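You operate a simulated robot arm through the tools that you are given. There is no shell and no other tool.

You are at the controls of a simulated robot arm. One attempt, no reset.

JOB
Cure the wet resin on shell 1 and check it with the tester.
Fine: swing the lamp over it, switch on, wait till the resin turns cream, switch off, swing the lamp back to its stop; only then press the orange tester on the bottom and put it down; leave the fan running.

It is judged by the outcome, as a careful person would: the job done as asked, and still so three seconds after it is handed in. It fails if anything else is knocked over, pushed out of place, dropped, spilled or broken.

ROBOT AND FRAMES
A 7-joint arm with a two-finger parallel gripper, fixed in place. Base frame: the origin is at the foot of the arm, x ahead of it, y to its left, z up. Units: mm, degrees, N and s.
Its first joint turns from -166.0 to 166.0 degrees. Payload 4.4 kg.
The TCP is the grasp point between the finger pads, 23 mm short of the fingertips. In the tool frame z runs along the fingers and y along their closing line. Largest opening 94 mm; finger width 38, thickness 10; the body of the gripper, 54 by 96 mm, starts 39 mm behind the TCP.
Orientation is that of the tool frame in the base frame, as a unit quaternion [w, x, y, z]. With the fingers straight down and closing along the base's y, the tool's x points along the base's -x, its y along +y and its z along -z.

CONTROLS
- The arm moves only by the tool send_rows. Its argument "steps" is a list of rows, each a list of 6 numbers: the shift along the tool's x, y, z in units of 30 mm (1.0 is 30 mm), then the turn, a rotation vector about the tool's x, y, z in units of 6 degrees (1.0 is 6 degrees). In form: [[dx, dy, dz, ax, ay, az], ...]. A call has 1 to 20 rows; each row shifts and turns the commanded pose from where the row before left it, along the tool's axes as they then stand. "jaw" is the gripper command, from -1 (shut) to 1 (fully open), values between in proportion, set as the call begins (left out, the last holds). A call with a number of a shift or a turn outside -1 to 1 is refused whole. A row lasts 0.2 s, in which the tool goes at most 50 mm and 8.6 degrees; a call with a longer step from one row to the next is refused whole, and so is a gripper value outside its range. A pose out of reach is approached as far as the arm can. The call stops where the force on the tool passes 90 N (or 10 N more than at its start, if that is more) or the arm is blocked; 0.2 s more then pass. Each finger travels about 72 mm/s and halts on what it meets, pressing with about 26 N; the grip force reading is that of the motor and also rises with nothing between the fingers. The clock runs only during rows and for 0.2 s after the last one: add rows that do not move to give the fingers time. The reply holds the time, the measured pose of the TCP, the force on the tool along the base axes, the opening and the grip force, in the units named above and with some noise, with the torque about the TCP (base axes, N m) and any sound that the robot's microphone picked up.
- Cameras (640 x 400 px; columns grow to the right, rows downward): "scene" is fixed at [49.4, -500.7, 1815.2]; the picture's right is [0.48, -0.88, 0.00], its down [-0.49, -0.27, -0.83] and it looks along [0.73, 0.40, -0.56] (base axes); focal length 353 px, centre (320, 200). "wrist" rides on the gripper at [87, 16, -74] in the tool frame; the picture's right is [-0.18, 0.98, 0.00], its down [-0.58, -0.11, -0.81] and it looks along [-0.79, -0.15, 0.59] (tool axes); focal length 243 px, centre (320, 200). There is no depth. A picture from a camera that has moved, and an enlarged one, comes with that camera's place and axes in the base frame and with its lens.
- camera(camera): a new picture of that camera. The clock stands still meanwhile.
- zoom(camera, box): a new picture of the part [left, top, right, bottom] of that camera's present view, enlarged. The clock stands still meanwhile.
- finish_job(): hands the job in; it is judged then, once.

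Places have to be worked out from the pictures, the camera data and where the tool is seen. Open the gripper and draw the arm clear of the work before you hand the job in, unless the task says otherwise.

The tools are called after "Request:" as a command line: name --pt "numbers of a row" for each row, then --argument value for the rest, lists and objects as JSON in quotes. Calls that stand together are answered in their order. send_rows: Moves the arm, as the interface text tells. Its arguments: {"type":"object","properties":{"steps":{"type":"array","items":{"type":"array","items":{"type":"number"}}},"jaw":{"type":"number"}},"required":["steps"]} The other tools are called the same way: camera (camera) takes a picture; zoom (camera, box) takes an enlarged picture of a part of a camera's view; finish_job () hands the job in.

At the start:

```text
clock: 0.0
eef_pos: [711.5, 284.4, 1397.9]
tool_rot: [0.0, 0.0, 1.0, 0.0]
contact_force: [-0.1, -0.5, -0.7]
wrist_torque: [-0.03, 0.01, 0.0]
gripper_width: 93.8
finger_force: 0.0
```

scene: 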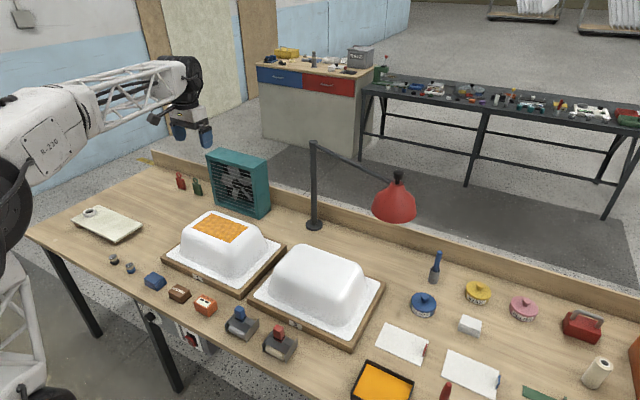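
wrist: 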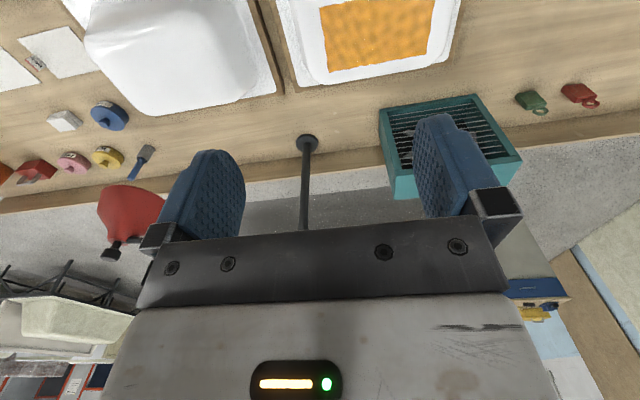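

I'll begin by looking closely at the scene before any motion: the bench, lamp, shells, testers and switches.

Request:
zoom --camera "scene" --box '[60, 180, 260, 305]'

Request:
zoom --camera "scene" --box '[130, 260, 330, 385]'

Request:
zoom --camera "scene" --box '[240, 120, 440, 245]'

Request:
camera --camera "wrist"

```text
3.20 times, centred on (160, 242) of scene
camera zoom: at [49.4, -500.7, 1815.2], right [0.48, -0.88, 0.0], down [-0.49, -0.27, -0.83], along [0.73, 0.4, -0.56], focal length 1130 px, centre (832, 64)
```

zoom: 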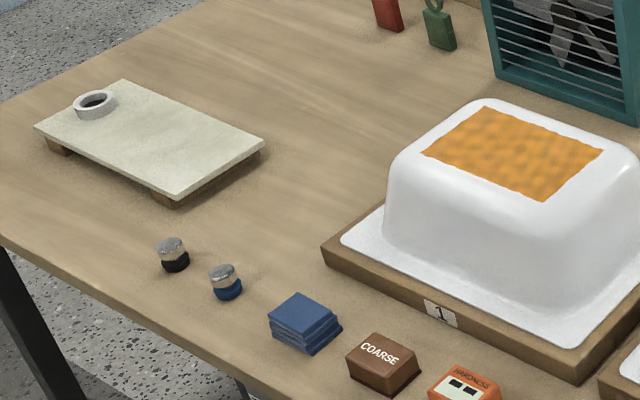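

```text
3.20 times, centred on (230, 322) of scene
camera zoom: at [49.4, -500.7, 1815.2], right [0.48, -0.88, 0.0], down [-0.49, -0.27, -0.83], along [0.73, 0.4, -0.56], focal length 1130 px, centre (608, -192)
```

zoom: 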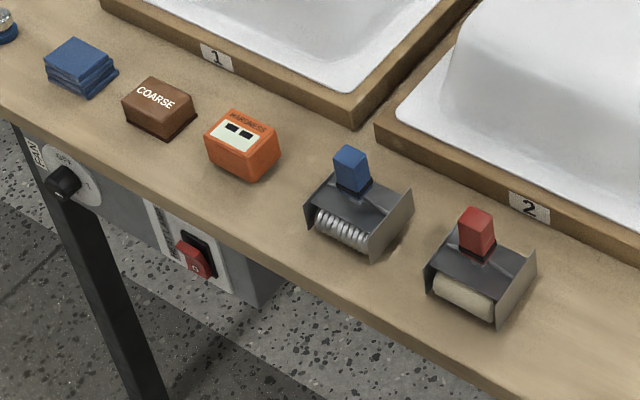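

```text
3.20 times, centred on (340, 182) of scene
camera zoom: at [49.4, -500.7, 1815.2], right [0.48, -0.88, 0.0], down [-0.49, -0.27, -0.83], along [0.73, 0.4, -0.56], focal length 1130 px, centre (256, 256)
```

zoom: 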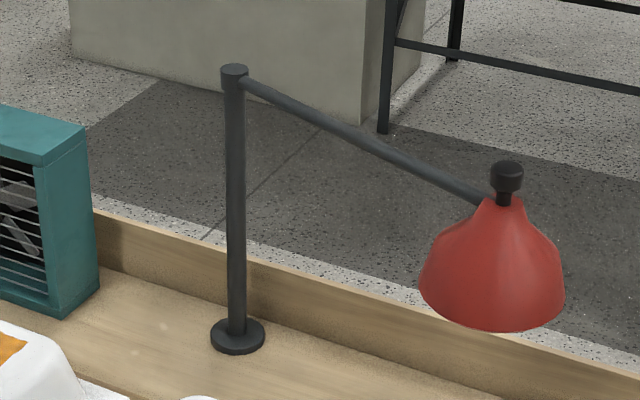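

```text
taken
camera wrist: at [625.0, 301.1, 1471.7], right [0.18, 0.98, 0.0], down [0.58, -0.11, 0.81], along [0.79, -0.15, -0.59], focal length 243 px, centre (320, 200)
```

wrist: 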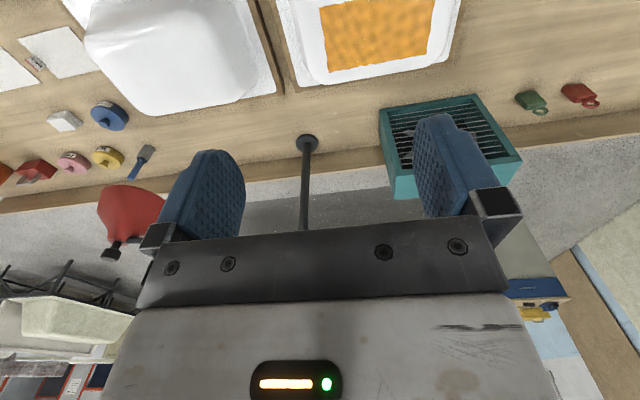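

The lamp's head seems to lie around (1036, -248, 1252), with the patch near (823, 374, 940). I'll enlarge the front-edge switch box, the tester, the lamp head and the fan.

Request:
zoom --camera "scene" --box '[130, 295, 226, 355]'

Request:
zoom --camera "scene" --box '[180, 280, 240, 318]'

Request:
zoom --camera "scene" --box '[360, 155, 432, 200]'

Request:
zoom --camera "scene" --box '[0, 100, 160, 400]'

Request:
zoom --camera "wrist" --box '[60, 160, 220, 260]'

Request:
zoom --camera "scene" --box '[160, 140, 290, 220]'

```text
6.67 times, centred on (178, 325) of scene
camera zoom: at [49.4, -500.7, 1815.2], right [0.48, -0.88, 0.0], down [-0.49, -0.27, -0.83], along [0.73, 0.4, -0.56], focal length 2354 px, centre (1267, -633)
```

zoom: 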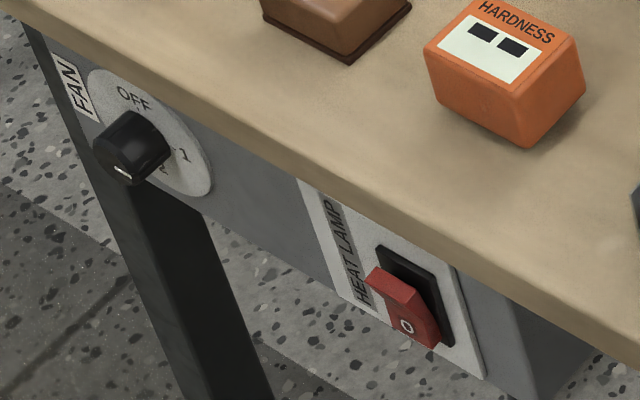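

```text
10.53 times, centred on (210, 299) of scene
camera zoom: at [49.4, -500.7, 1815.2], right [0.48, -0.88, 0.0], down [-0.49, -0.27, -0.83], along [0.73, 0.4, -0.56], focal length 3716 px, centre (1478, -842)
```

zoom: 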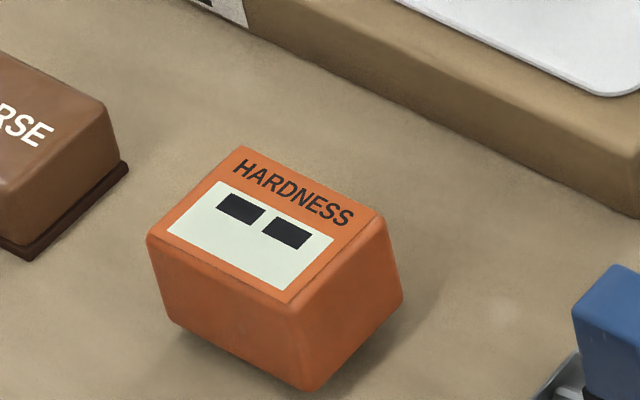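

```text
8.89 times, centred on (396, 178) of scene
camera zoom: at [49.4, -500.7, 1815.2], right [0.48, -0.88, 0.0], down [-0.49, -0.27, -0.83], along [0.73, 0.4, -0.56], focal length 3138 px, centre (-356, 400)
```

zoom: 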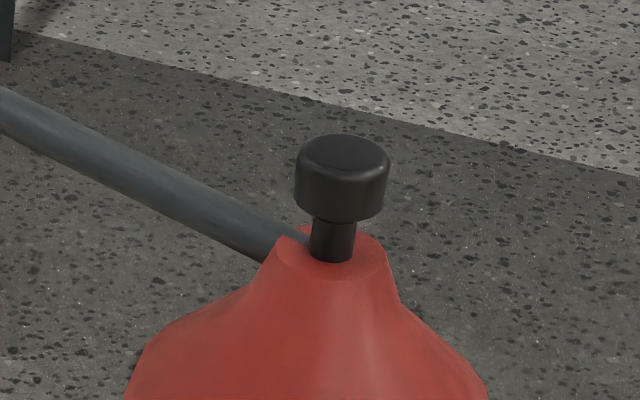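

```text
1.33 times, centred on (80, 250) of scene
camera zoom: at [49.4, -500.7, 1815.2], right [0.48, -0.88, 0.0], down [-0.49, -0.27, -0.83], along [0.73, 0.4, -0.56], focal length 471 px, centre (640, 133)
```

zoom: 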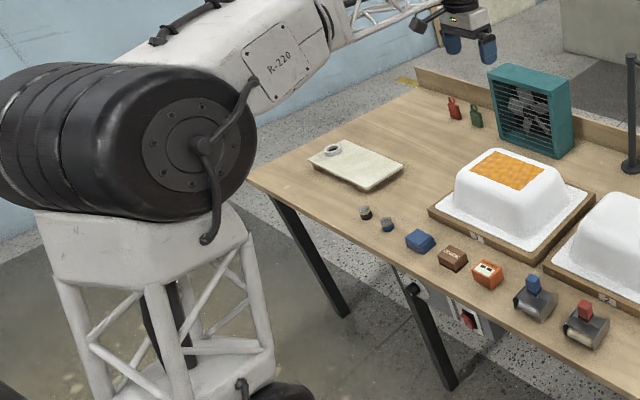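

```text
4.00 times, centred on (140, 210) of wrist
camera zoom: at [625.0, 301.1, 1471.7], right [0.18, 0.98, 0.0], down [0.58, -0.11, 0.81], along [0.79, -0.15, -0.59], focal length 970 px, centre (1040, 160)
```

zoom: 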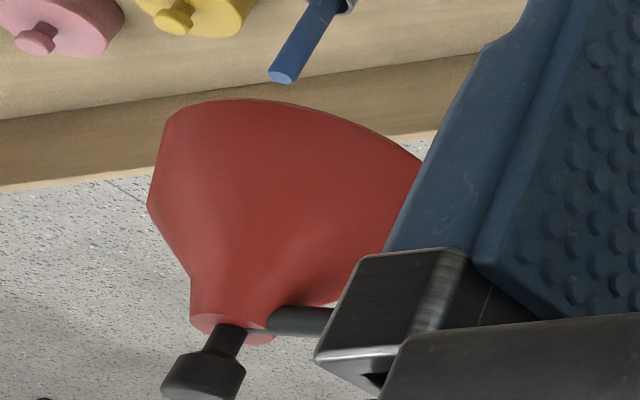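

```text
4.92 times, centred on (225, 180) of scene
camera zoom: at [49.4, -500.7, 1815.2], right [0.48, -0.88, 0.0], down [-0.49, -0.27, -0.83], along [0.73, 0.4, -0.56], focal length 1738 px, centre (788, 298)
```

zoom: 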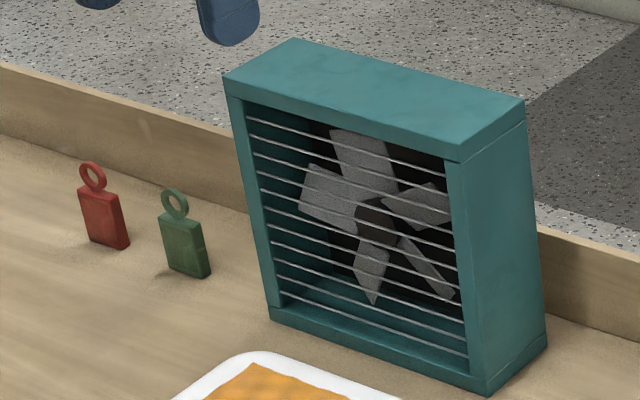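

The rocker labelled HEAT LAMP is under the front edge, the FAN dial is to its left (not to be touched), and the HARDNESS tester is the orange box. The knob on the lamp's head is a good handle, so I fly at constant height to above it, with the tool well above everything.

Request:
send_rows --pt "-0.6 -0.98 0 0 0 0" --pt "-0.6 -0.98 0 0 0 0" --pt "-0.6 -0.98 0 0 0 0" --pt "-0.6 -0.98 0 0 0 0" --pt "-0.6 -0.98 0 0 0 0" --pt "-0.6 -0.98 0 0 0 0" --pt "-0.6 -0.98 0 0 0 0" --pt "-0.6 -0.98 0 0 0 0" --pt "-0.6 -0.98 0 0 0 0" --pt "-0.6 -0.98 0 0 0 0" --pt "-0.6 -0.98 0 0 0 0" --pt "-0.6 -0.98 0 0 0 0" --pt "-0.6 -0.98 0 0 0 0" --pt "-0.6 -0.98 0 0 0 0" --jaw 1

Request:
camera --camera "wrist"

Request:
camera --camera "scene"

```text
clock: 3.0
eef_pos: [963.9, -126.9, 1397.0]
tool_rot: [0.001, 0.0, 1.0, 0.0]
contact_force: [-0.5, -0.4, 0.7]
wrist_torque: [0.02, -0.01, 0.03]
gripper_width: 94.2
finger_force: 0.0
```

```text
taken
camera wrist: at [877.1, -110.8, 1471.1], right [0.18, 0.98, 0.0], down [0.58, -0.11, 0.81], along [0.79, -0.15, -0.59], focal length 243 px, centre (320, 200)
```

wrist: 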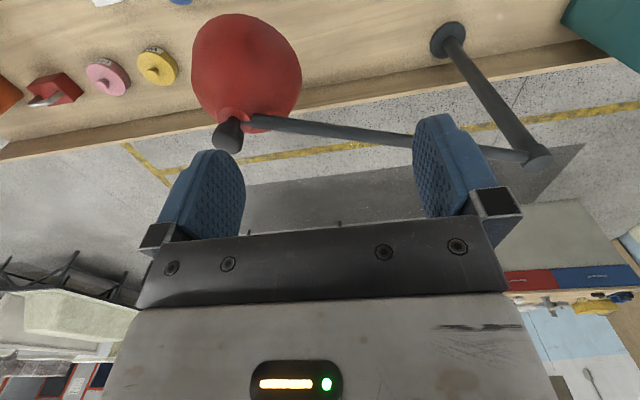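

```text
taken
```

scene: 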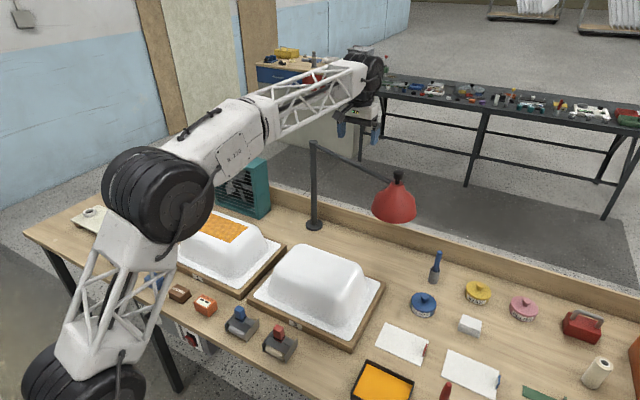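

The wrist view places the knob near (1034, -247, 1250), agreeing with the earlier estimate. I move above it and yaw the tool 70° so the jaws close along the swing tangent.

Request:
send_rows --pt "-0.58 -1 0 0 0 0" --pt "-0.58 -1 0 0 0 0" --pt "-0.58 -1 0 0 0 0" --pt "-0.58 -1 0 0 0 0" --pt "0 0 0 0 0 -0.97" --pt "0 0 0 0 0 -0.97" --pt "0 0 0 0 0 -0.97" --pt "0 0 0 0 0 -0.97" --pt "0 0 0 0 0 -0.97" --pt "0 0 0 0 0 -0.97" --pt "0 0 0 0 0 -0.97" --pt "0 0 0 0 0 -0.97" --pt "0 0 0 0 0 -0.97" --pt "0 0 0 0 0 -0.97" --pt "0 0 0 0 0 -0.97" --pt "0 0 0 0 0 -0.97"

Request:
camera --camera "wrist"

Request:
camera --camera "scene"

```text
clock: 6.4
eef_pos: [1032.8, -247.9, 1397.2]
tool_rot: [-0.001, -0.573, 0.819, 0.0]
contact_force: [-0.5, -0.4, -0.1]
wrist_torque: [0.0, 0.01, -0.03]
gripper_width: 93.9
finger_force: 0.1
```

```text
taken
camera wrist: at [987.6, -321.7, 1471.4], right [-0.86, 0.51, 0.0], down [0.3, 0.51, 0.81], along [0.41, 0.69, -0.59], focal length 243 px, centre (320, 200)
```

wrist: 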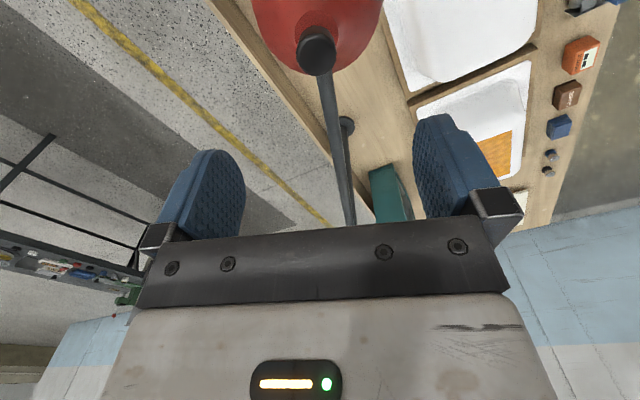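

```text
taken
```

scene: 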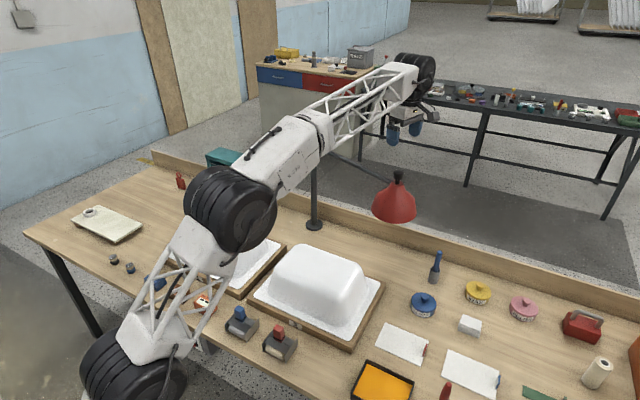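

The knob is directly below the jaws; I take an enlarged look to centre accurately before descending.

Request:
zoom --camera "wrist" --box '[240, 0, 400, 100]'

Request:
zoom --camera "scene" --box '[360, 100, 456, 220]'

```text
4.00 times, centred on (320, 50) of wrist
camera zoom: at [987.6, -321.7, 1471.4], right [-0.86, 0.51, 0.0], down [0.3, 0.51, 0.81], along [0.41, 0.69, -0.59], focal length 970 px, centre (320, 800)
```

zoom: 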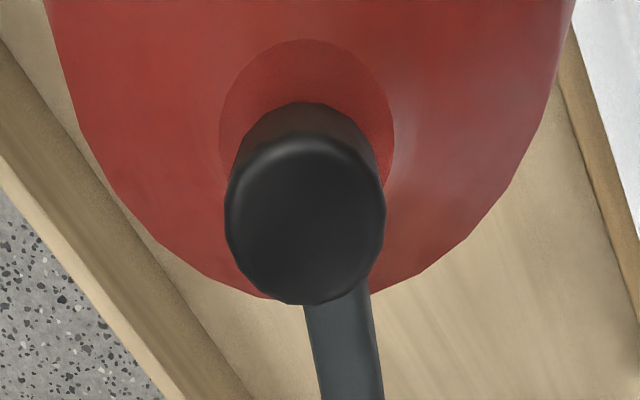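

```text
3.33 times, centred on (408, 160) of scene
camera zoom: at [49.4, -500.7, 1815.2], right [0.48, -0.88, 0.0], down [-0.49, -0.27, -0.83], along [0.73, 0.4, -0.56], focal length 1177 px, centre (27, 333)
```

zoom: 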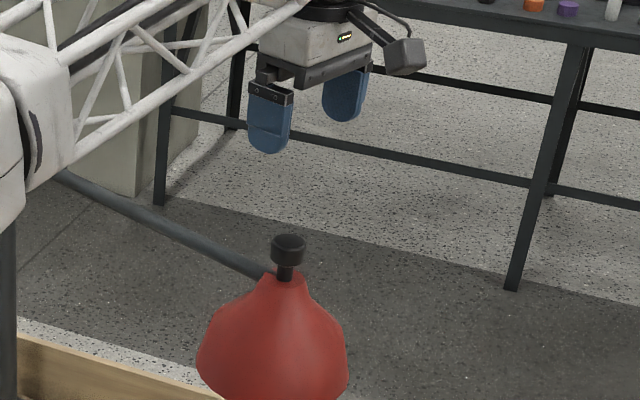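

Knob centre works out at about (1036.5, -246.5), top at ~1257. I shift ~4 mm and descend to TCP z ≈ 1252, so the fingertips stay above the shade's top.

Request:
send_rows --pt "-0.087 -0.1 0.8 0 0 0" --pt "0 0 0.9 0 0 0" --pt "0 0 0.9 0 0 0" --pt "0 0 0.9 0 0 0" --pt "0 0 0.75 0 0 0" --pt "0 0 0.55 0 0 0" --pt "0 0 0 0 0 0"

Request:
camera --camera "wrist"

Request:
zoom --camera "scene" --box '[360, 130, 456, 220]'

```text
clock: 8.0
eef_pos: [1035.7, -245.2, 1253.2]
tool_rot: [0.0, -0.572, 0.82, 0.0]
contact_force: [0.0, 0.8, 0.3]
wrist_torque: [0.03, 0.0, 0.02]
gripper_width: 93.9
finger_force: 0.0
```

```text
taken
camera wrist: at [990.8, -320.9, 1327.5], right [-0.86, 0.51, 0.0], down [0.3, 0.51, 0.81], along [0.41, 0.69, -0.59], focal length 243 px, centre (320, 200)
```

wrist: 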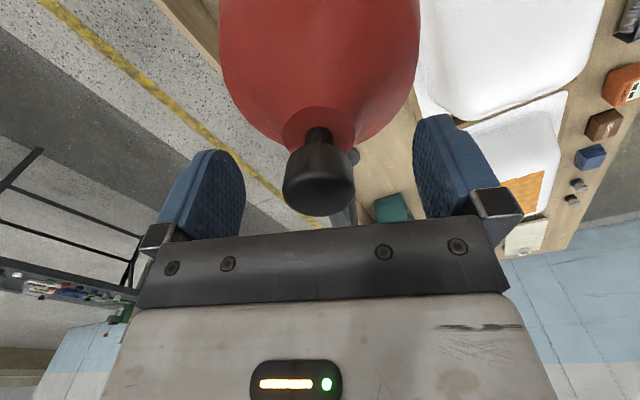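

```text
4.44 times, centred on (408, 175) of scene
camera zoom: at [49.4, -500.7, 1815.2], right [0.48, -0.88, 0.0], down [-0.49, -0.27, -0.83], along [0.73, 0.4, -0.56], focal length 1569 px, centre (-71, 311)
```

zoom: 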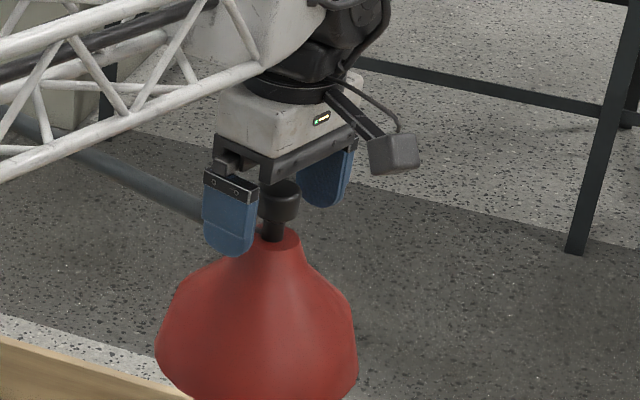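

The knob sits centred between the pads. I close the jaws on it.

Request:
send_rows --pt "0 0 0 0 0 0" --pt "0 0 0 0 0 0" --pt "0 0 0 0 0 0" --pt "0 0 0 0 0 0" --pt "0 0 0 0 0 0" --jaw -1

Request:
camera --camera "wrist"

```text
clock: 9.2
eef_pos: [1035.9, -245.9, 1252.6]
tool_rot: [0.0, -0.572, 0.82, 0.0]
contact_force: [0.5, -0.2, 0.3]
wrist_torque: [0.06, -0.04, -0.07]
gripper_width: 32.9
finger_force: 45.0
```

```text
taken
camera wrist: at [990.8, -320.9, 1327.9], right [-0.86, 0.51, 0.0], down [0.3, 0.51, 0.81], along [0.41, 0.69, -0.59], focal length 243 px, centre (320, 200)
```

wrist: 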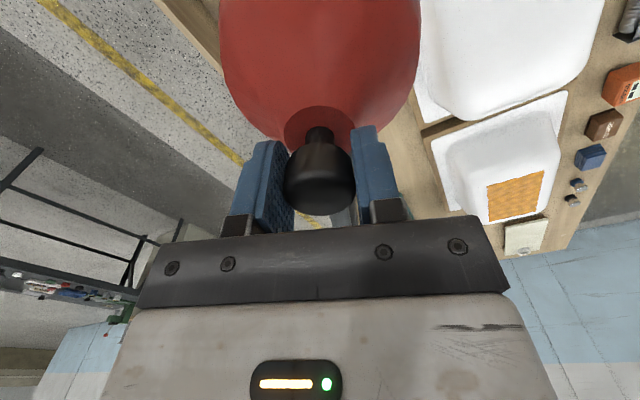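

Grip is firm: opening 32.9 mm on a 33 mm knob. I try the first 12° of the arc about the post (centre ≈ (1174, 149), radius ≈ 418), turning the tool with it.

Request:
send_rows --pt "-0.019 0.5 0 0 0 0.34" --pt "-0.019 0.972 0 0 0 0.667" --pt "-0.019 0.972 0 0 0 0.667" --pt "0 0 0 0 0 0"

Request:
camera --camera "scene"

```text
clock: 10.2
eef_pos: [968.5, -214.8, 1253.2]
tool_rot: [0.002, -0.498, 0.867, 0.0]
contact_force: [14.0, 23.1, -2.6]
wrist_torque: [0.08, -0.07, -0.19]
gripper_width: 32.8
finger_force: 44.9
```

```text
taken
```

scene: 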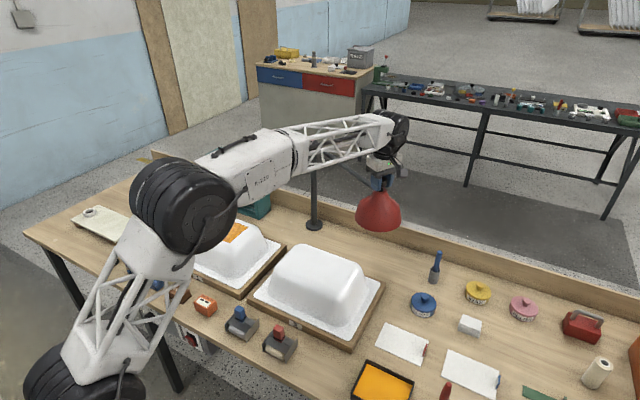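

The lamp swings with the tool, with ~27 N pulling toward the post, so my arc is slightly too wide. I nudge 2 mm inward to measure stiffness and refine the centre.

Request:
send_rows --pt "-0.067 0 0 0 0 0" --pt "0 0 0 0 0 0"

```text
clock: 10.8
eef_pos: [970.1, -215.5, 1253.9]
tool_rot: [0.0, -0.497, 0.868, -0.001]
contact_force: [-5.4, -8.2, -1.7]
wrist_torque: [-0.05, 0.02, -0.11]
gripper_width: 32.9
finger_force: 45.3
```

The stiffness is ~18 N/mm, which puts the true centre at about (1181.5, 146.5), R ≈ 418. I continue with corrected rows for 32°.

Request:
send_rows --pt "-0.019 0.972 0 0 0 0.667" --pt "-0.0367 0.972 0 0 0 0.667" --pt "-0.0367 0.972 0 0 0 0.667" --pt "-0.0367 0.972 0 0 0 0.667" --pt "-0.0367 0.972 0 0 0 0.667" --pt "-0.0367 0.972 0 0 0 0.667" --pt "-0.0367 0.972 0 0 0 0.667" --pt "-0.0367 0.972 0 0 0 0.667" --pt "0 0 0 0 0 0"

```text
clock: 12.8
eef_pos: [811.0, -45.9, 1252.6]
tool_rot: [0.001, -0.24, 0.971, 0.0]
contact_force: [26.2, 14.9, 15.7]
wrist_torque: [-0.08, 0.14, -0.07]
gripper_width: 32.9
finger_force: 45.2
```

Radial pull ~30 N inward and a slight upward push; I correct inward 1.7 mm and 0.7 mm up and proceed with a slightly tighter arc for 16°.

Request:
send_rows --pt "-0.056 0 -0.025 0 0 0" --pt "-0.047 0.966 0 0 0 0.667" --pt "-0.047 0.966 0 0 0 0.667" --pt "-0.047 0.966 0 0 0 0.667" --pt "-0.047 0.966 0 0 0 0.667" --pt "0 0 0 0 0 0"

Request:
camera --camera "scene"

Request:
camera --camera "wrist"

```text
clock: 14.2
eef_pos: [773.7, 64.4, 1252.2]
tool_rot: [0.0, -0.102, 0.995, 0.0]
contact_force: [-22.1, -5.2, -5.4]
wrist_torque: [0.0, 0.03, -0.19]
gripper_width: 33.5
finger_force: 45.2
```

```text
taken
```

scene: 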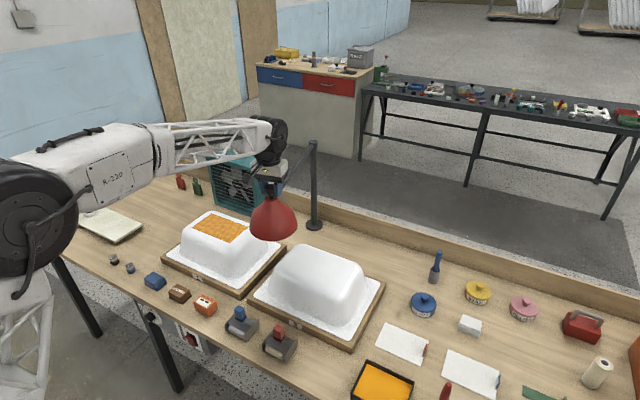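

```text
taken
camera wrist: at [686.6, 63.4, 1326.5], right [-0.02, 1.0, 0.0], down [0.59, 0.01, 0.81], along [0.81, 0.02, -0.59], focal length 243 px, centre (320, 200)
```

wrist: 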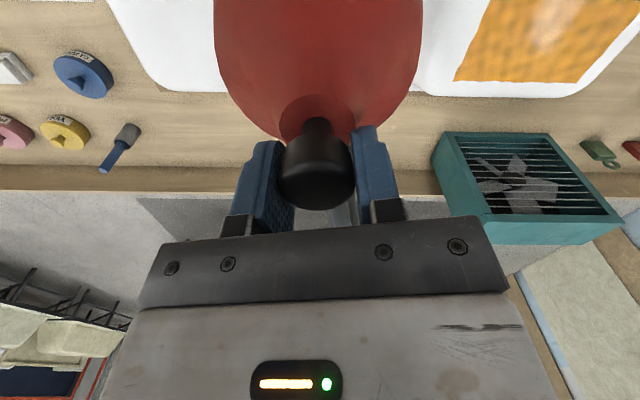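

The fan is turning, and the lamp now passes in front of the post. Force shows ~22 N outward, so I correct by 1.2 mm outward and continue 20°.

Request:
send_rows --pt "0.04 0 0.008 0 0 0" --pt "-0.038 0.963 0 0 0 0.667" --pt "-0.038 0.963 0 0 0 0.667" --pt "-0.038 0.963 0 0 0 0.667" --pt "-0.038 0.963 0 0 0 0.667" --pt "-0.038 0.963 0 0 0 0.667" --pt "0 0 0 0 0 0"

```text
clock: 15.8
eef_pos: [771.3, 206.7, 1252.2]
tool_rot: [0.0, 0.073, 0.997, 0.0]
contact_force: [-16.1, 2.1, -19.6]
wrist_torque: [-0.24, -0.84, -0.26]
gripper_width: 33.0
finger_force: 45.2
```

Residual forces are small (16 N outward, 20 N down). I correct these and swing the last ~25° to bring the lamp over the patch centre (≈(831, 380)).

Request:
send_rows --pt "0.03 0 0.023 0 0 0" --pt "-0.035 0.963 0 0 0 0.667" --pt "-0.035 0.963 0 0 0 0.667" --pt "-0.035 0.963 0 0 0 0.667" --pt "-0.035 0.963 0 0 0 0.667" --pt "0 0 0 0 0 0"

Request:
camera --camera "scene"

Request:
camera --camera "wrist"

```text
clock: 17.2
eef_pos: [801.0, 319.3, 1253.0]
tool_rot: [0.0, 0.21, 0.978, 0.0]
contact_force: [-5.2, 2.8, -25.2]
wrist_torque: [-0.12, -0.32, -0.06]
gripper_width: 33.0
finger_force: 45.8
```

```text
taken
```

scene: 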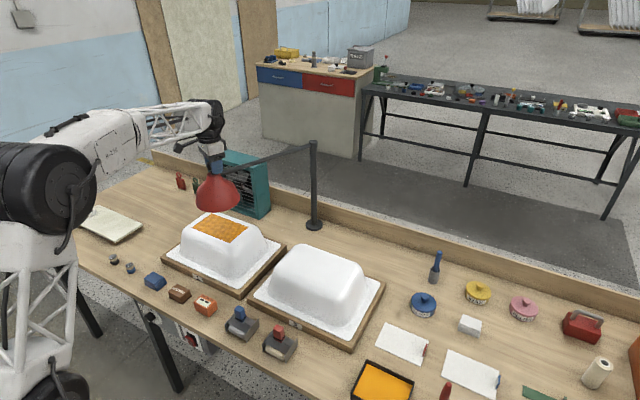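

```text
taken
camera wrist: at [731.0, 369.8, 1327.6], right [0.57, 0.82, 0.0], down [0.49, -0.34, 0.81], along [0.66, -0.46, -0.59], focal length 243 px, centre (320, 200)
```

wrist: 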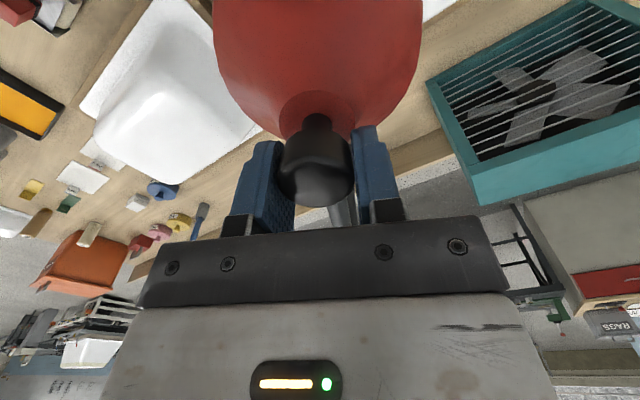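

Lamp is at 155°, about 9° short of the patch centre. I do the remainder with a small downward correction.

Request:
send_rows --pt "0.01 0 0.028 0 0 0" --pt "-0.035 0.963 0 0 0 0.667" --pt "-0.035 0.963 0 0 0 0.667" --pt "-0.01 0.26 0 0 0 0.18" --pt "0 0 0 0 0 0"

Request:
camera --camera "scene"

Request:
camera --camera "wrist"

```text
clock: 18.4
eef_pos: [833.6, 375.2, 1254.3]
tool_rot: [0.002, 0.287, 0.958, 0.001]
contact_force: [11.3, -8.4, -6.2]
wrist_torque: [-0.05, -0.15, -0.27]
gripper_width: 32.8
finger_force: 44.7
```

```text
taken
```

scene: 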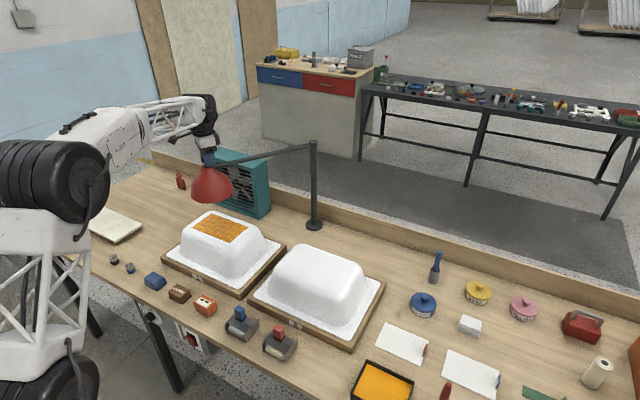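

```text
taken
camera wrist: at [770.2, 436.6, 1327.7], right [0.69, 0.72, 0.0], down [0.42, -0.41, 0.81], along [0.58, -0.56, -0.59], focal length 243 px, centre (320, 200)
```

wrist: 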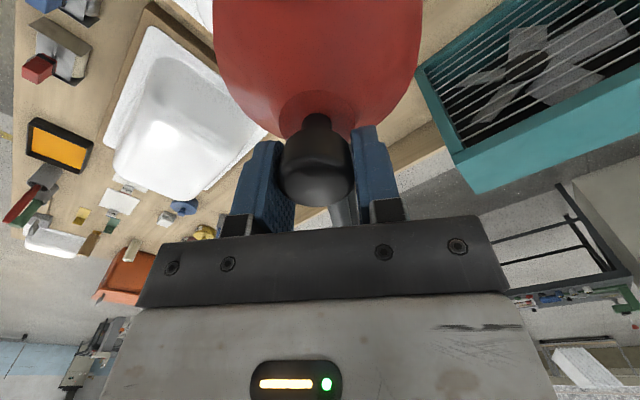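

The head is at (834, 375), right over the patch centre (831, 380). I release the knob and lift straight up.

Request:
send_rows --pt "0 0 0 0 0 0" --pt "0 0 0 0 0 0" --pt "0 0 0 0 0 0" --pt "0 0 -0.5 0 0 0" --pt "0 0 -1 0 0 0" --pt "0 0 -1 0 0 0" --pt "0 0 -1 0 0 0" --pt "0 0 -1 0 0 0" --pt "0 0 -0.5 0 0 0" --jaw 1

Request:
camera --camera "scene"

Request:
camera --camera "wrist"

```text
clock: 20.4
eef_pos: [832.3, 374.3, 1402.1]
tool_rot: [0.0, 0.286, 0.958, 0.001]
contact_force: [-0.3, 0.1, -0.9]
wrist_torque: [0.02, -0.01, 0.03]
gripper_width: 94.1
finger_force: 0.1
```

```text
taken
```

scene: 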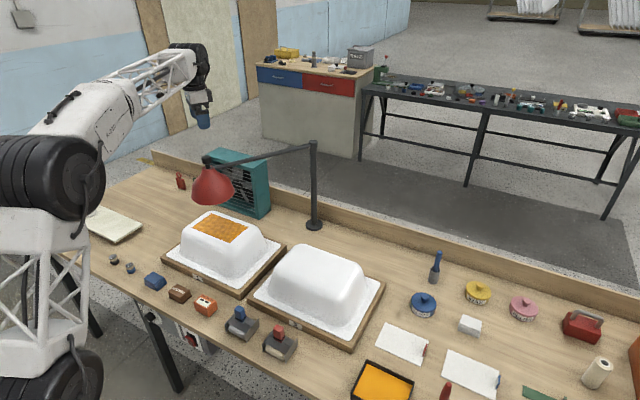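

```text
taken
camera wrist: at [768.9, 435.6, 1476.5], right [0.69, 0.72, 0.0], down [0.43, -0.41, 0.81], along [0.58, -0.56, -0.59], focal length 243 px, centre (320, 200)
```

wrist: 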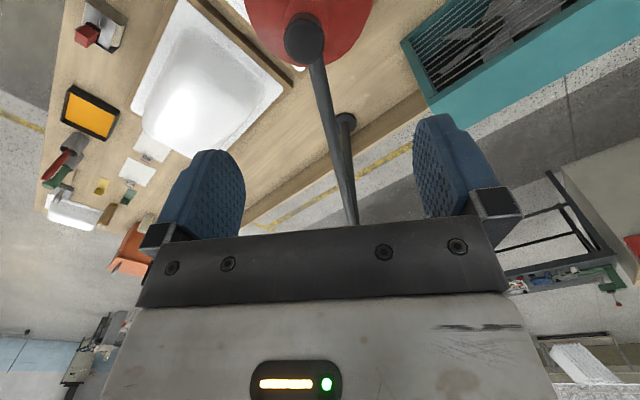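

I'll check where the lamp rests after release.

Request:
zoom --camera "wrist" --box '[230, 0, 390, 100]'

Request:
zoom --camera "scene" --box '[150, 130, 310, 280]'

```text
4.00 times, centred on (310, 50) of wrist
camera zoom: at [768.9, 435.6, 1476.5], right [0.69, 0.72, 0.0], down [0.43, -0.41, 0.81], along [0.58, -0.56, -0.59], focal length 970 px, centre (360, 800)
```

zoom: 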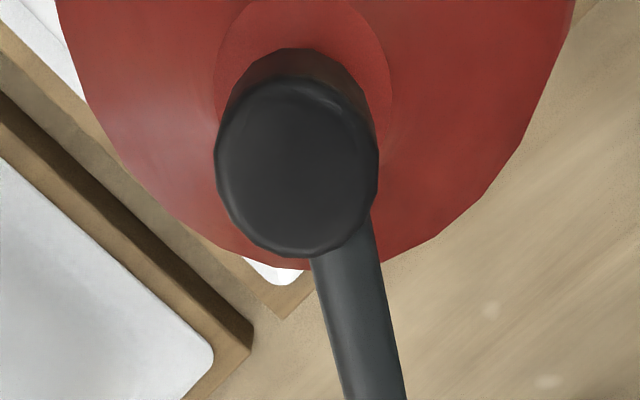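

```text
2.67 times, centred on (230, 205) of scene
camera zoom: at [49.4, -500.7, 1815.2], right [0.48, -0.88, 0.0], down [-0.49, -0.27, -0.83], along [0.73, 0.4, -0.56], focal length 942 px, centre (560, 187)
```

zoom: 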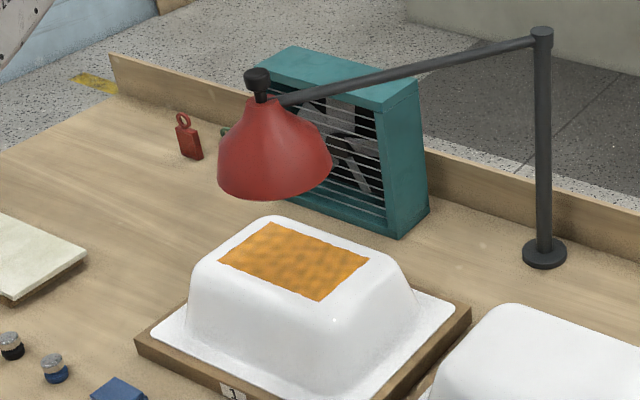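

The lamp settled at ≈(819, 368), about 2° short of the centre but still well over the patch (x 775–887, y 284–477). I straighten the yaw and retreat toward the front of the bench, then check it isn't drifting.

Request:
send_rows --pt "0 0 0 0 0 -0.925" --pt "0 0 0 0 0 -0.925" --pt "0 0 0 0 0 -0.925" --pt "0 0 0 0 0 -0.925" --pt "0 0 0 0 0 -0.925" --pt "0 0 0 0 0 -0.925" --pt "0.98 -0.27 0 0 0 0" --pt "0.98 -0.27 0 0 0 0" --pt "0.98 -0.27 0 0 0 0" --pt "0.98 -0.27 0 0 0 0" --pt "0.98 -0.27 0 0 0 0" --pt "0.98 -0.27 0 0 0 0"

Request:
zoom --camera "scene" --box '[150, 130, 310, 280]'

Request:
camera --camera "wrist"

```text
clock: 23.0
eef_pos: [659.3, 327.6, 1402.9]
tool_rot: [0.0, 0.0, 1.0, 0.0]
contact_force: [-0.2, 0.5, -0.3]
wrist_torque: [0.0, 0.02, 0.0]
gripper_width: 94.0
finger_force: 0.1
```

```text
2.67 times, centred on (230, 205) of scene
camera zoom: at [49.4, -500.7, 1815.2], right [0.48, -0.88, 0.0], down [-0.49, -0.27, -0.83], along [0.73, 0.4, -0.56], focal length 942 px, centre (560, 187)
```

zoom: 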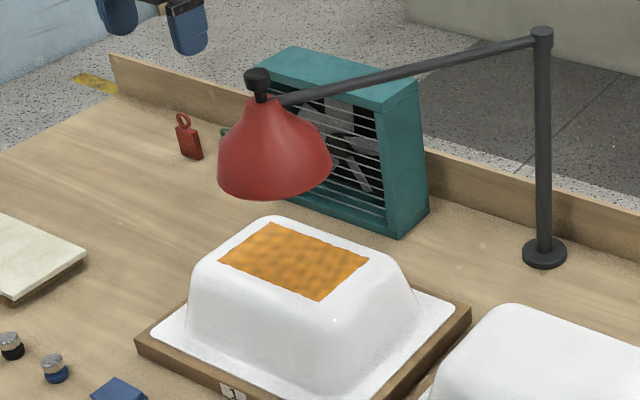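

```text
taken
camera wrist: at [572.8, 344.7, 1476.3], right [0.18, 0.98, 0.0], down [0.58, -0.11, 0.81], along [0.79, -0.15, -0.59], focal length 243 px, centre (320, 200)
```

wrist: 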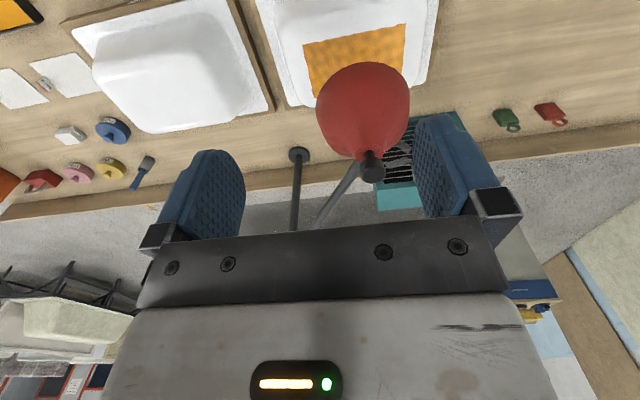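

The lamp is steady and centred over the orange patch within ~2 cm. I continue back to in front of the bench (x≈330, y≈235) and pitch the tool 45° forward.

Request:
send_rows --pt "0.99 -0.28 0 0 0 0" --pt "0.99 -0.28 0 0 0 0" --pt "0.99 -0.28 0 0 0 0" --pt "0.99 -0.28 0 0 0 0" --pt "0.99 -0.28 0 0 0 0" --pt "0.99 -0.28 0 0 0 0" --pt "0.99 -0.28 0 0 0 0" --pt "0.99 -0.28 0 0 0 0" --pt "0.99 -0.28 0 0 0 0" --pt "0.99 -0.28 0 0 0 0" --pt "0.99 -0.28 0 0 0 0" --pt "0 0 0 0 -0.94 0" --pt "0 0 0 0 -0.94 0" --pt "0 0 0 0 -0.94 0" --pt "0 0 0 0 -0.94 0" --pt "0 0 0 0 -0.94 0" --pt "0 0 0 0 -0.94 0" --pt "0 0 0 0 -0.94 0" --pt "0 0 0 0 -0.94 0" --jaw -1

Request:
camera --camera "scene"

Request:
camera --camera "wrist"

```text
clock: 27.0
eef_pos: [328.9, 235.5, 1401.8]
tool_rot: [0.384, 0.0, 0.923, 0.001]
contact_force: [0.9, 0.2, 0.6]
wrist_torque: [-0.01, -0.03, 0.03]
gripper_width: 0.0
finger_force: 25.9
```

```text
taken
```

scene: 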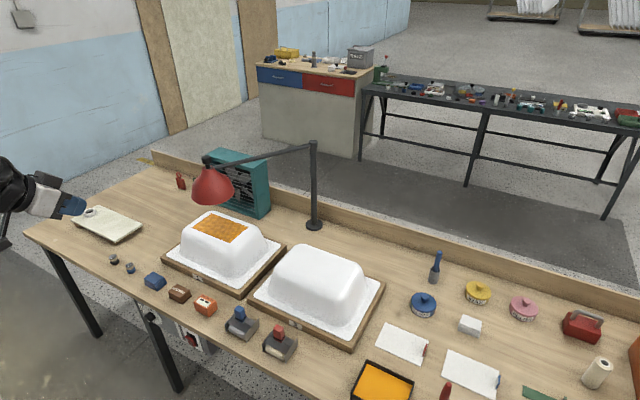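

```text
taken
camera wrist: at [216.1, 251.0, 1393.2], right [0.13, 0.98, 0.13], down [-0.16, -0.11, 0.98], along [0.98, -0.15, 0.15], focal length 243 px, centre (320, 200)
```

wrist: 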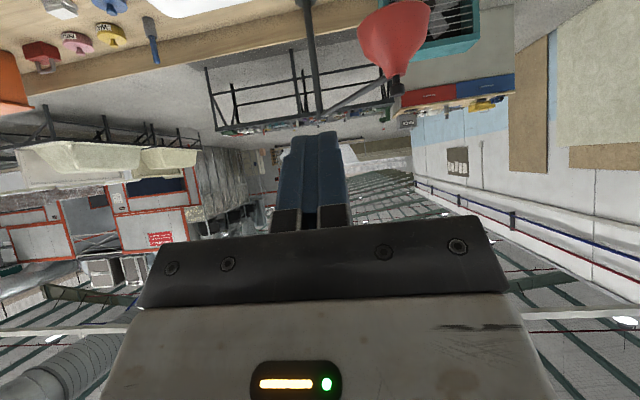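

The tool is now pitched 45° with closed fingers, at (329, 235, 1402). I descend in front of the bench edge in two stages, watching for contact.

Request:
send_rows --pt "0.94 0 0.94 0 0 0" --pt "0.94 0 0.94 0 0 0" --pt "0.94 0 0.94 0 0 0" --pt "0.94 0 0.94 0 0 0" --pt "0.94 0 0.94 0 0 0" --pt "0.94 0 0.94 0 0 0" --pt "0.94 0 0.94 0 0 0" --pt "0.94 0 0.94 0 0 0" --pt "0.94 0 0.94 0 0 0"

Request:
camera --camera "scene"

Request:
camera --camera "wrist"

```text
clock: 29.0
eef_pos: [330.0, 236.9, 1044.3]
tool_rot: [0.384, 0.001, 0.923, 0.0]
contact_force: [-0.1, -0.2, -0.5]
wrist_torque: [0.03, -0.03, 0.03]
gripper_width: 0.0
finger_force: 25.9
```

```text
taken
```

scene: 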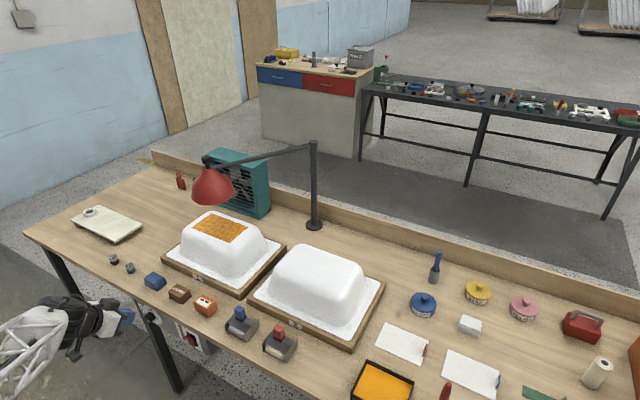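

```text
taken
camera wrist: at [217.1, 253.6, 1035.7], right [0.13, 0.98, 0.13], down [-0.16, -0.11, 0.98], along [0.98, -0.15, 0.14], focal length 243 px, centre (320, 200)
```

wrist: 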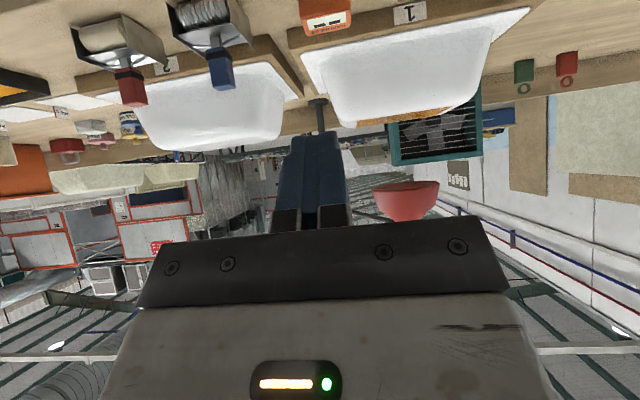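

All clear; the tester is visible just ahead. I continue down to z ≈ 850 to see the switch panel.

Request:
send_rows --pt "0.94 0 0.94 0 0 0" --pt "0.94 0 0.94 0 0 0" --pt "0.94 0 0.94 0 0 0" --pt "0.94 0 0.94 0 0 0" --pt "0.94 0 0.94 0 0 0"

Request:
camera --camera "scene"

Request:
camera --camera "wrist"

```text
clock: 30.2
eef_pos: [326.8, 235.7, 843.7]
tool_rot: [0.385, 0.0, 0.923, 0.0]
contact_force: [0.4, -0.7, -0.3]
wrist_torque: [-0.01, -0.03, 0.0]
gripper_width: 0.1
finger_force: 26.0
```

```text
taken
```

scene: 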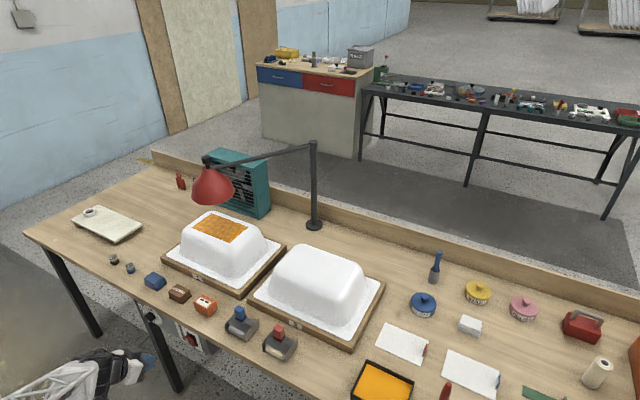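

```text
taken
camera wrist: at [214.6, 252.7, 835.2], right [0.13, 0.98, 0.13], down [-0.16, -0.11, 0.98], along [0.98, -0.15, 0.14], focal length 243 px, centre (320, 200)
```

wrist: 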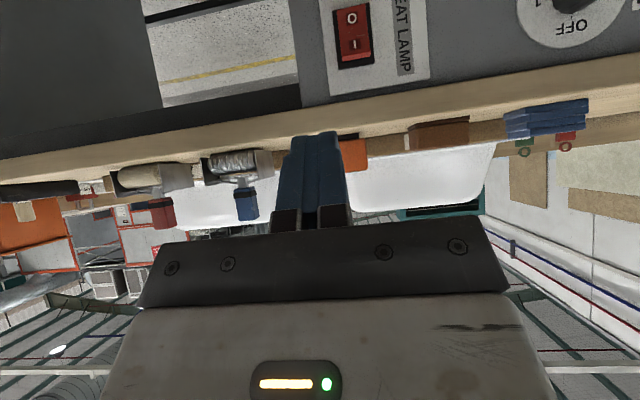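

The panel reads HEAT LAMP with "I" on the upper half and "O" on the lower half of the rocker (image is upside down). I enlarge it for exact location.

Request:
zoom --camera "wrist" --box '[290, 0, 450, 100]'

Request:
zoom --camera "wrist" --box '[480, 0, 640, 100]'

Request:
zoom --camera "wrist" --box '[240, 80, 400, 180]'

Request:
zoom --camera "scene" --box '[100, 290, 220, 400]'

```text
4.00 times, centred on (370, 50) of wrist
camera zoom: at [214.6, 252.7, 835.2], right [0.13, 0.98, 0.13], down [-0.16, -0.11, 0.98], along [0.98, -0.15, 0.14], focal length 970 px, centre (120, 800)
```

zoom: 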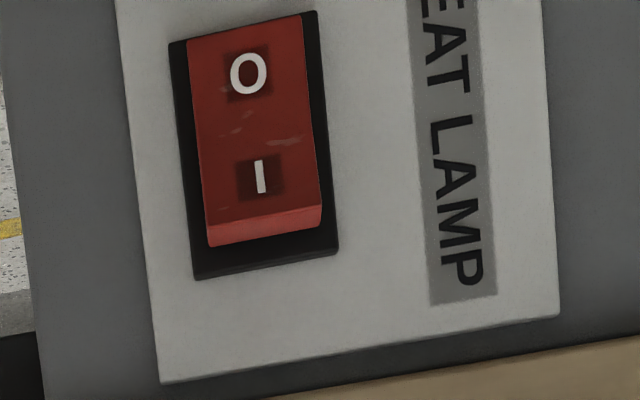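

```text
4.00 times, centred on (560, 50) of wrist
camera zoom: at [214.6, 252.7, 835.2], right [0.13, 0.98, 0.13], down [-0.16, -0.11, 0.98], along [0.98, -0.15, 0.14], focal length 970 px, centre (-640, 800)
```

zoom: 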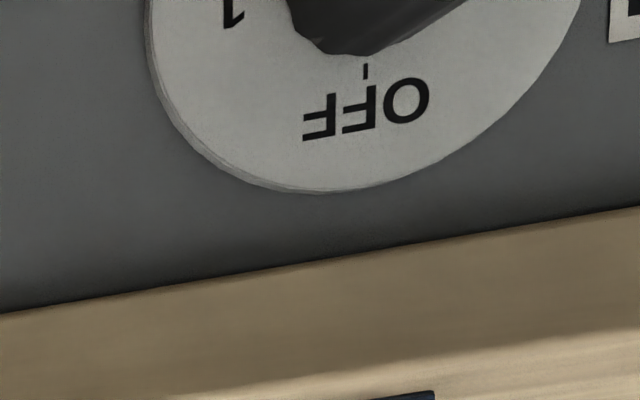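

```text
4.00 times, centred on (320, 130) of wrist
camera zoom: at [214.6, 252.7, 835.2], right [0.13, 0.98, 0.13], down [-0.16, -0.11, 0.98], along [0.98, -0.15, 0.14], focal length 970 px, centre (320, 480)
```

zoom: 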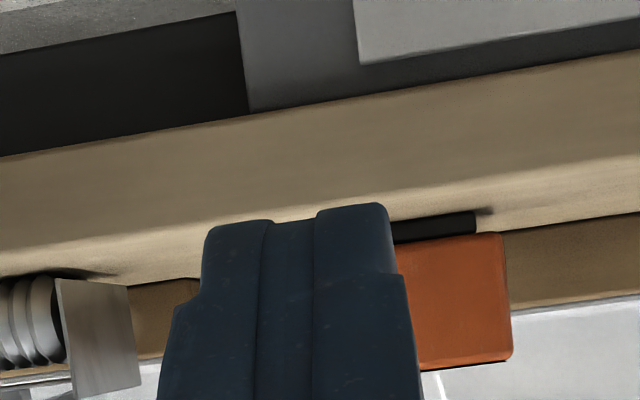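

```text
3.64 times, centred on (160, 345) of scene
camera zoom: at [49.4, -500.7, 1815.2], right [0.48, -0.88, 0.0], down [-0.49, -0.27, -0.83], along [0.73, 0.4, -0.56], focal length 1284 px, centre (902, -327)
```

zoom: 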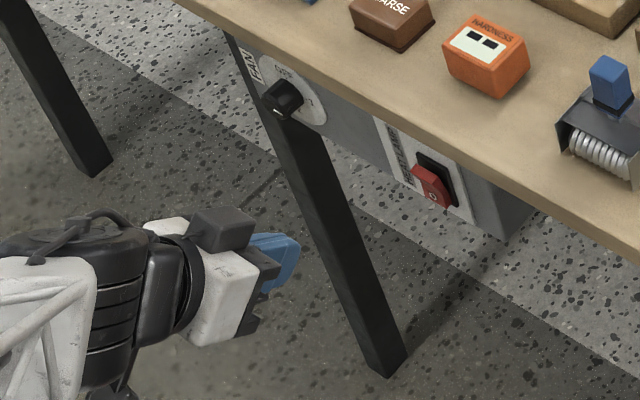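

The rocker's bezel is at x≈508, y≈268, z 671–732, with the raised "I" half around z 715–730; the bench lip is at x≈498. I move the closed fingertips to a standoff in front of the upper half.

Request:
send_rows --pt "0.027 0.18 0.91 0 0 0" --pt "0.027 0.18 0.91 0 0 0" --pt "0.027 0.18 0.91 0 0 0" --pt "0.027 0.18 0.91 0 0 0" --pt "0.027 0.18 0.91 0 0 0" --pt "0.027 0.18 0.91 0 0 0"

Request:
camera --camera "wrist"

Request:
zoom --camera "scene" --box '[100, 280, 260, 400]'

```text
clock: 31.6
eef_pos: [442.4, 268.9, 722.5]
tool_rot: [0.384, 0.001, 0.923, -0.001]
contact_force: [0.1, -0.3, -0.4]
wrist_torque: [0.01, -0.05, -0.02]
gripper_width: 0.0
finger_force: 26.3
```

```text
taken
camera wrist: at [329.0, 285.3, 714.4], right [0.13, 0.98, 0.13], down [-0.16, -0.11, 0.98], along [0.98, -0.15, 0.14], focal length 243 px, centre (320, 200)
```

wrist: 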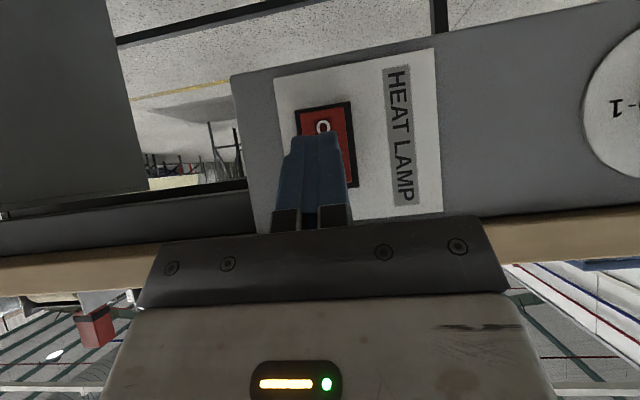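

```text
3.33 times, centred on (180, 340) of scene
camera zoom: at [49.4, -500.7, 1815.2], right [0.48, -0.88, 0.0], down [-0.49, -0.27, -0.83], along [0.73, 0.4, -0.56], focal length 1177 px, centre (787, -267)
```

zoom: 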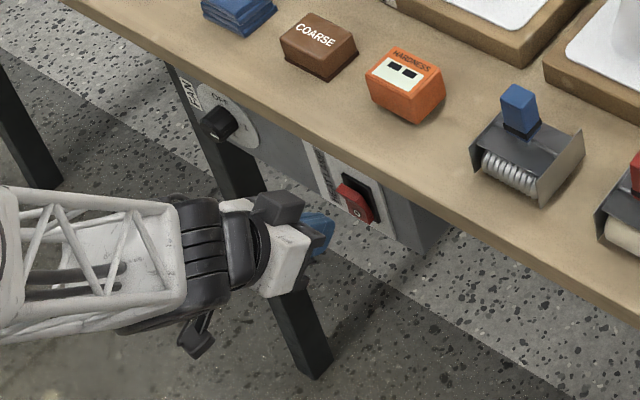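

The fingers face the I half properly. I ease forward 12 mm and up 4 mm, then in 3 mm steps toward contact.

Request:
send_rows --pt "-0.376 0 0.191 0 0 0" --pt "-0.07 0 0.071 0 0 0" --pt "0 0 0 0 0 0"

Request:
zoom --camera "wrist" --box '[240, 80, 400, 220]'

Request:
zoom --camera "scene" --box '[150, 300, 230, 360]'

```text
clock: 32.4
eef_pos: [458.5, 267.4, 728.4]
tool_rot: [0.384, 0.0, 0.923, 0.0]
contact_force: [0.6, -0.1, 0.1]
wrist_torque: [0.04, 0.04, 0.03]
gripper_width: 0.0
finger_force: 26.1
```

```text
2.86 times, centred on (320, 150) of wrist
camera zoom: at [345.2, 284.5, 719.3], right [0.13, 0.98, 0.13], down [-0.16, -0.11, 0.98], along [0.98, -0.15, 0.14], focal length 693 px, centre (320, 343)
```

zoom: 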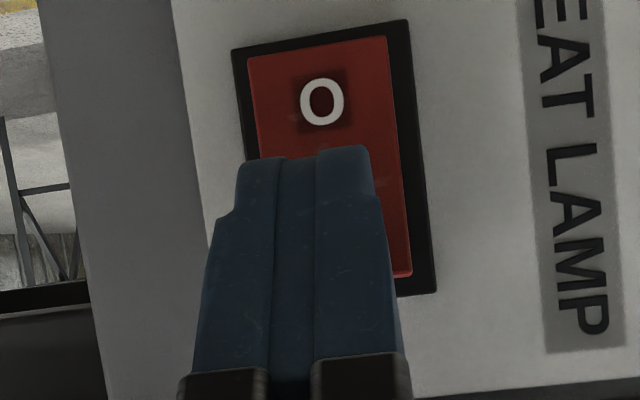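

```text
6.67 times, centred on (190, 330) of scene
camera zoom: at [49.4, -500.7, 1815.2], right [0.48, -0.88, 0.0], down [-0.49, -0.27, -0.83], along [0.73, 0.4, -0.56], focal length 2354 px, centre (1187, -667)
```

zoom: 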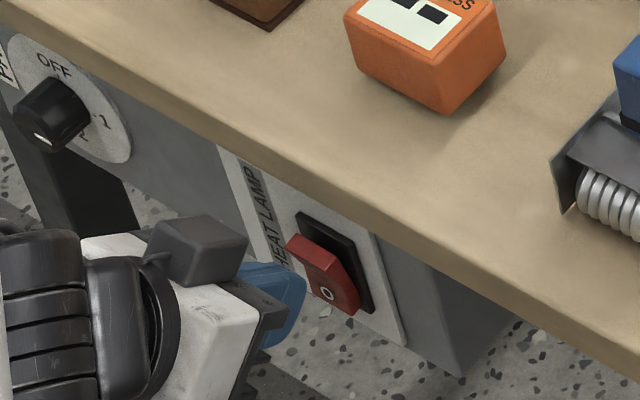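

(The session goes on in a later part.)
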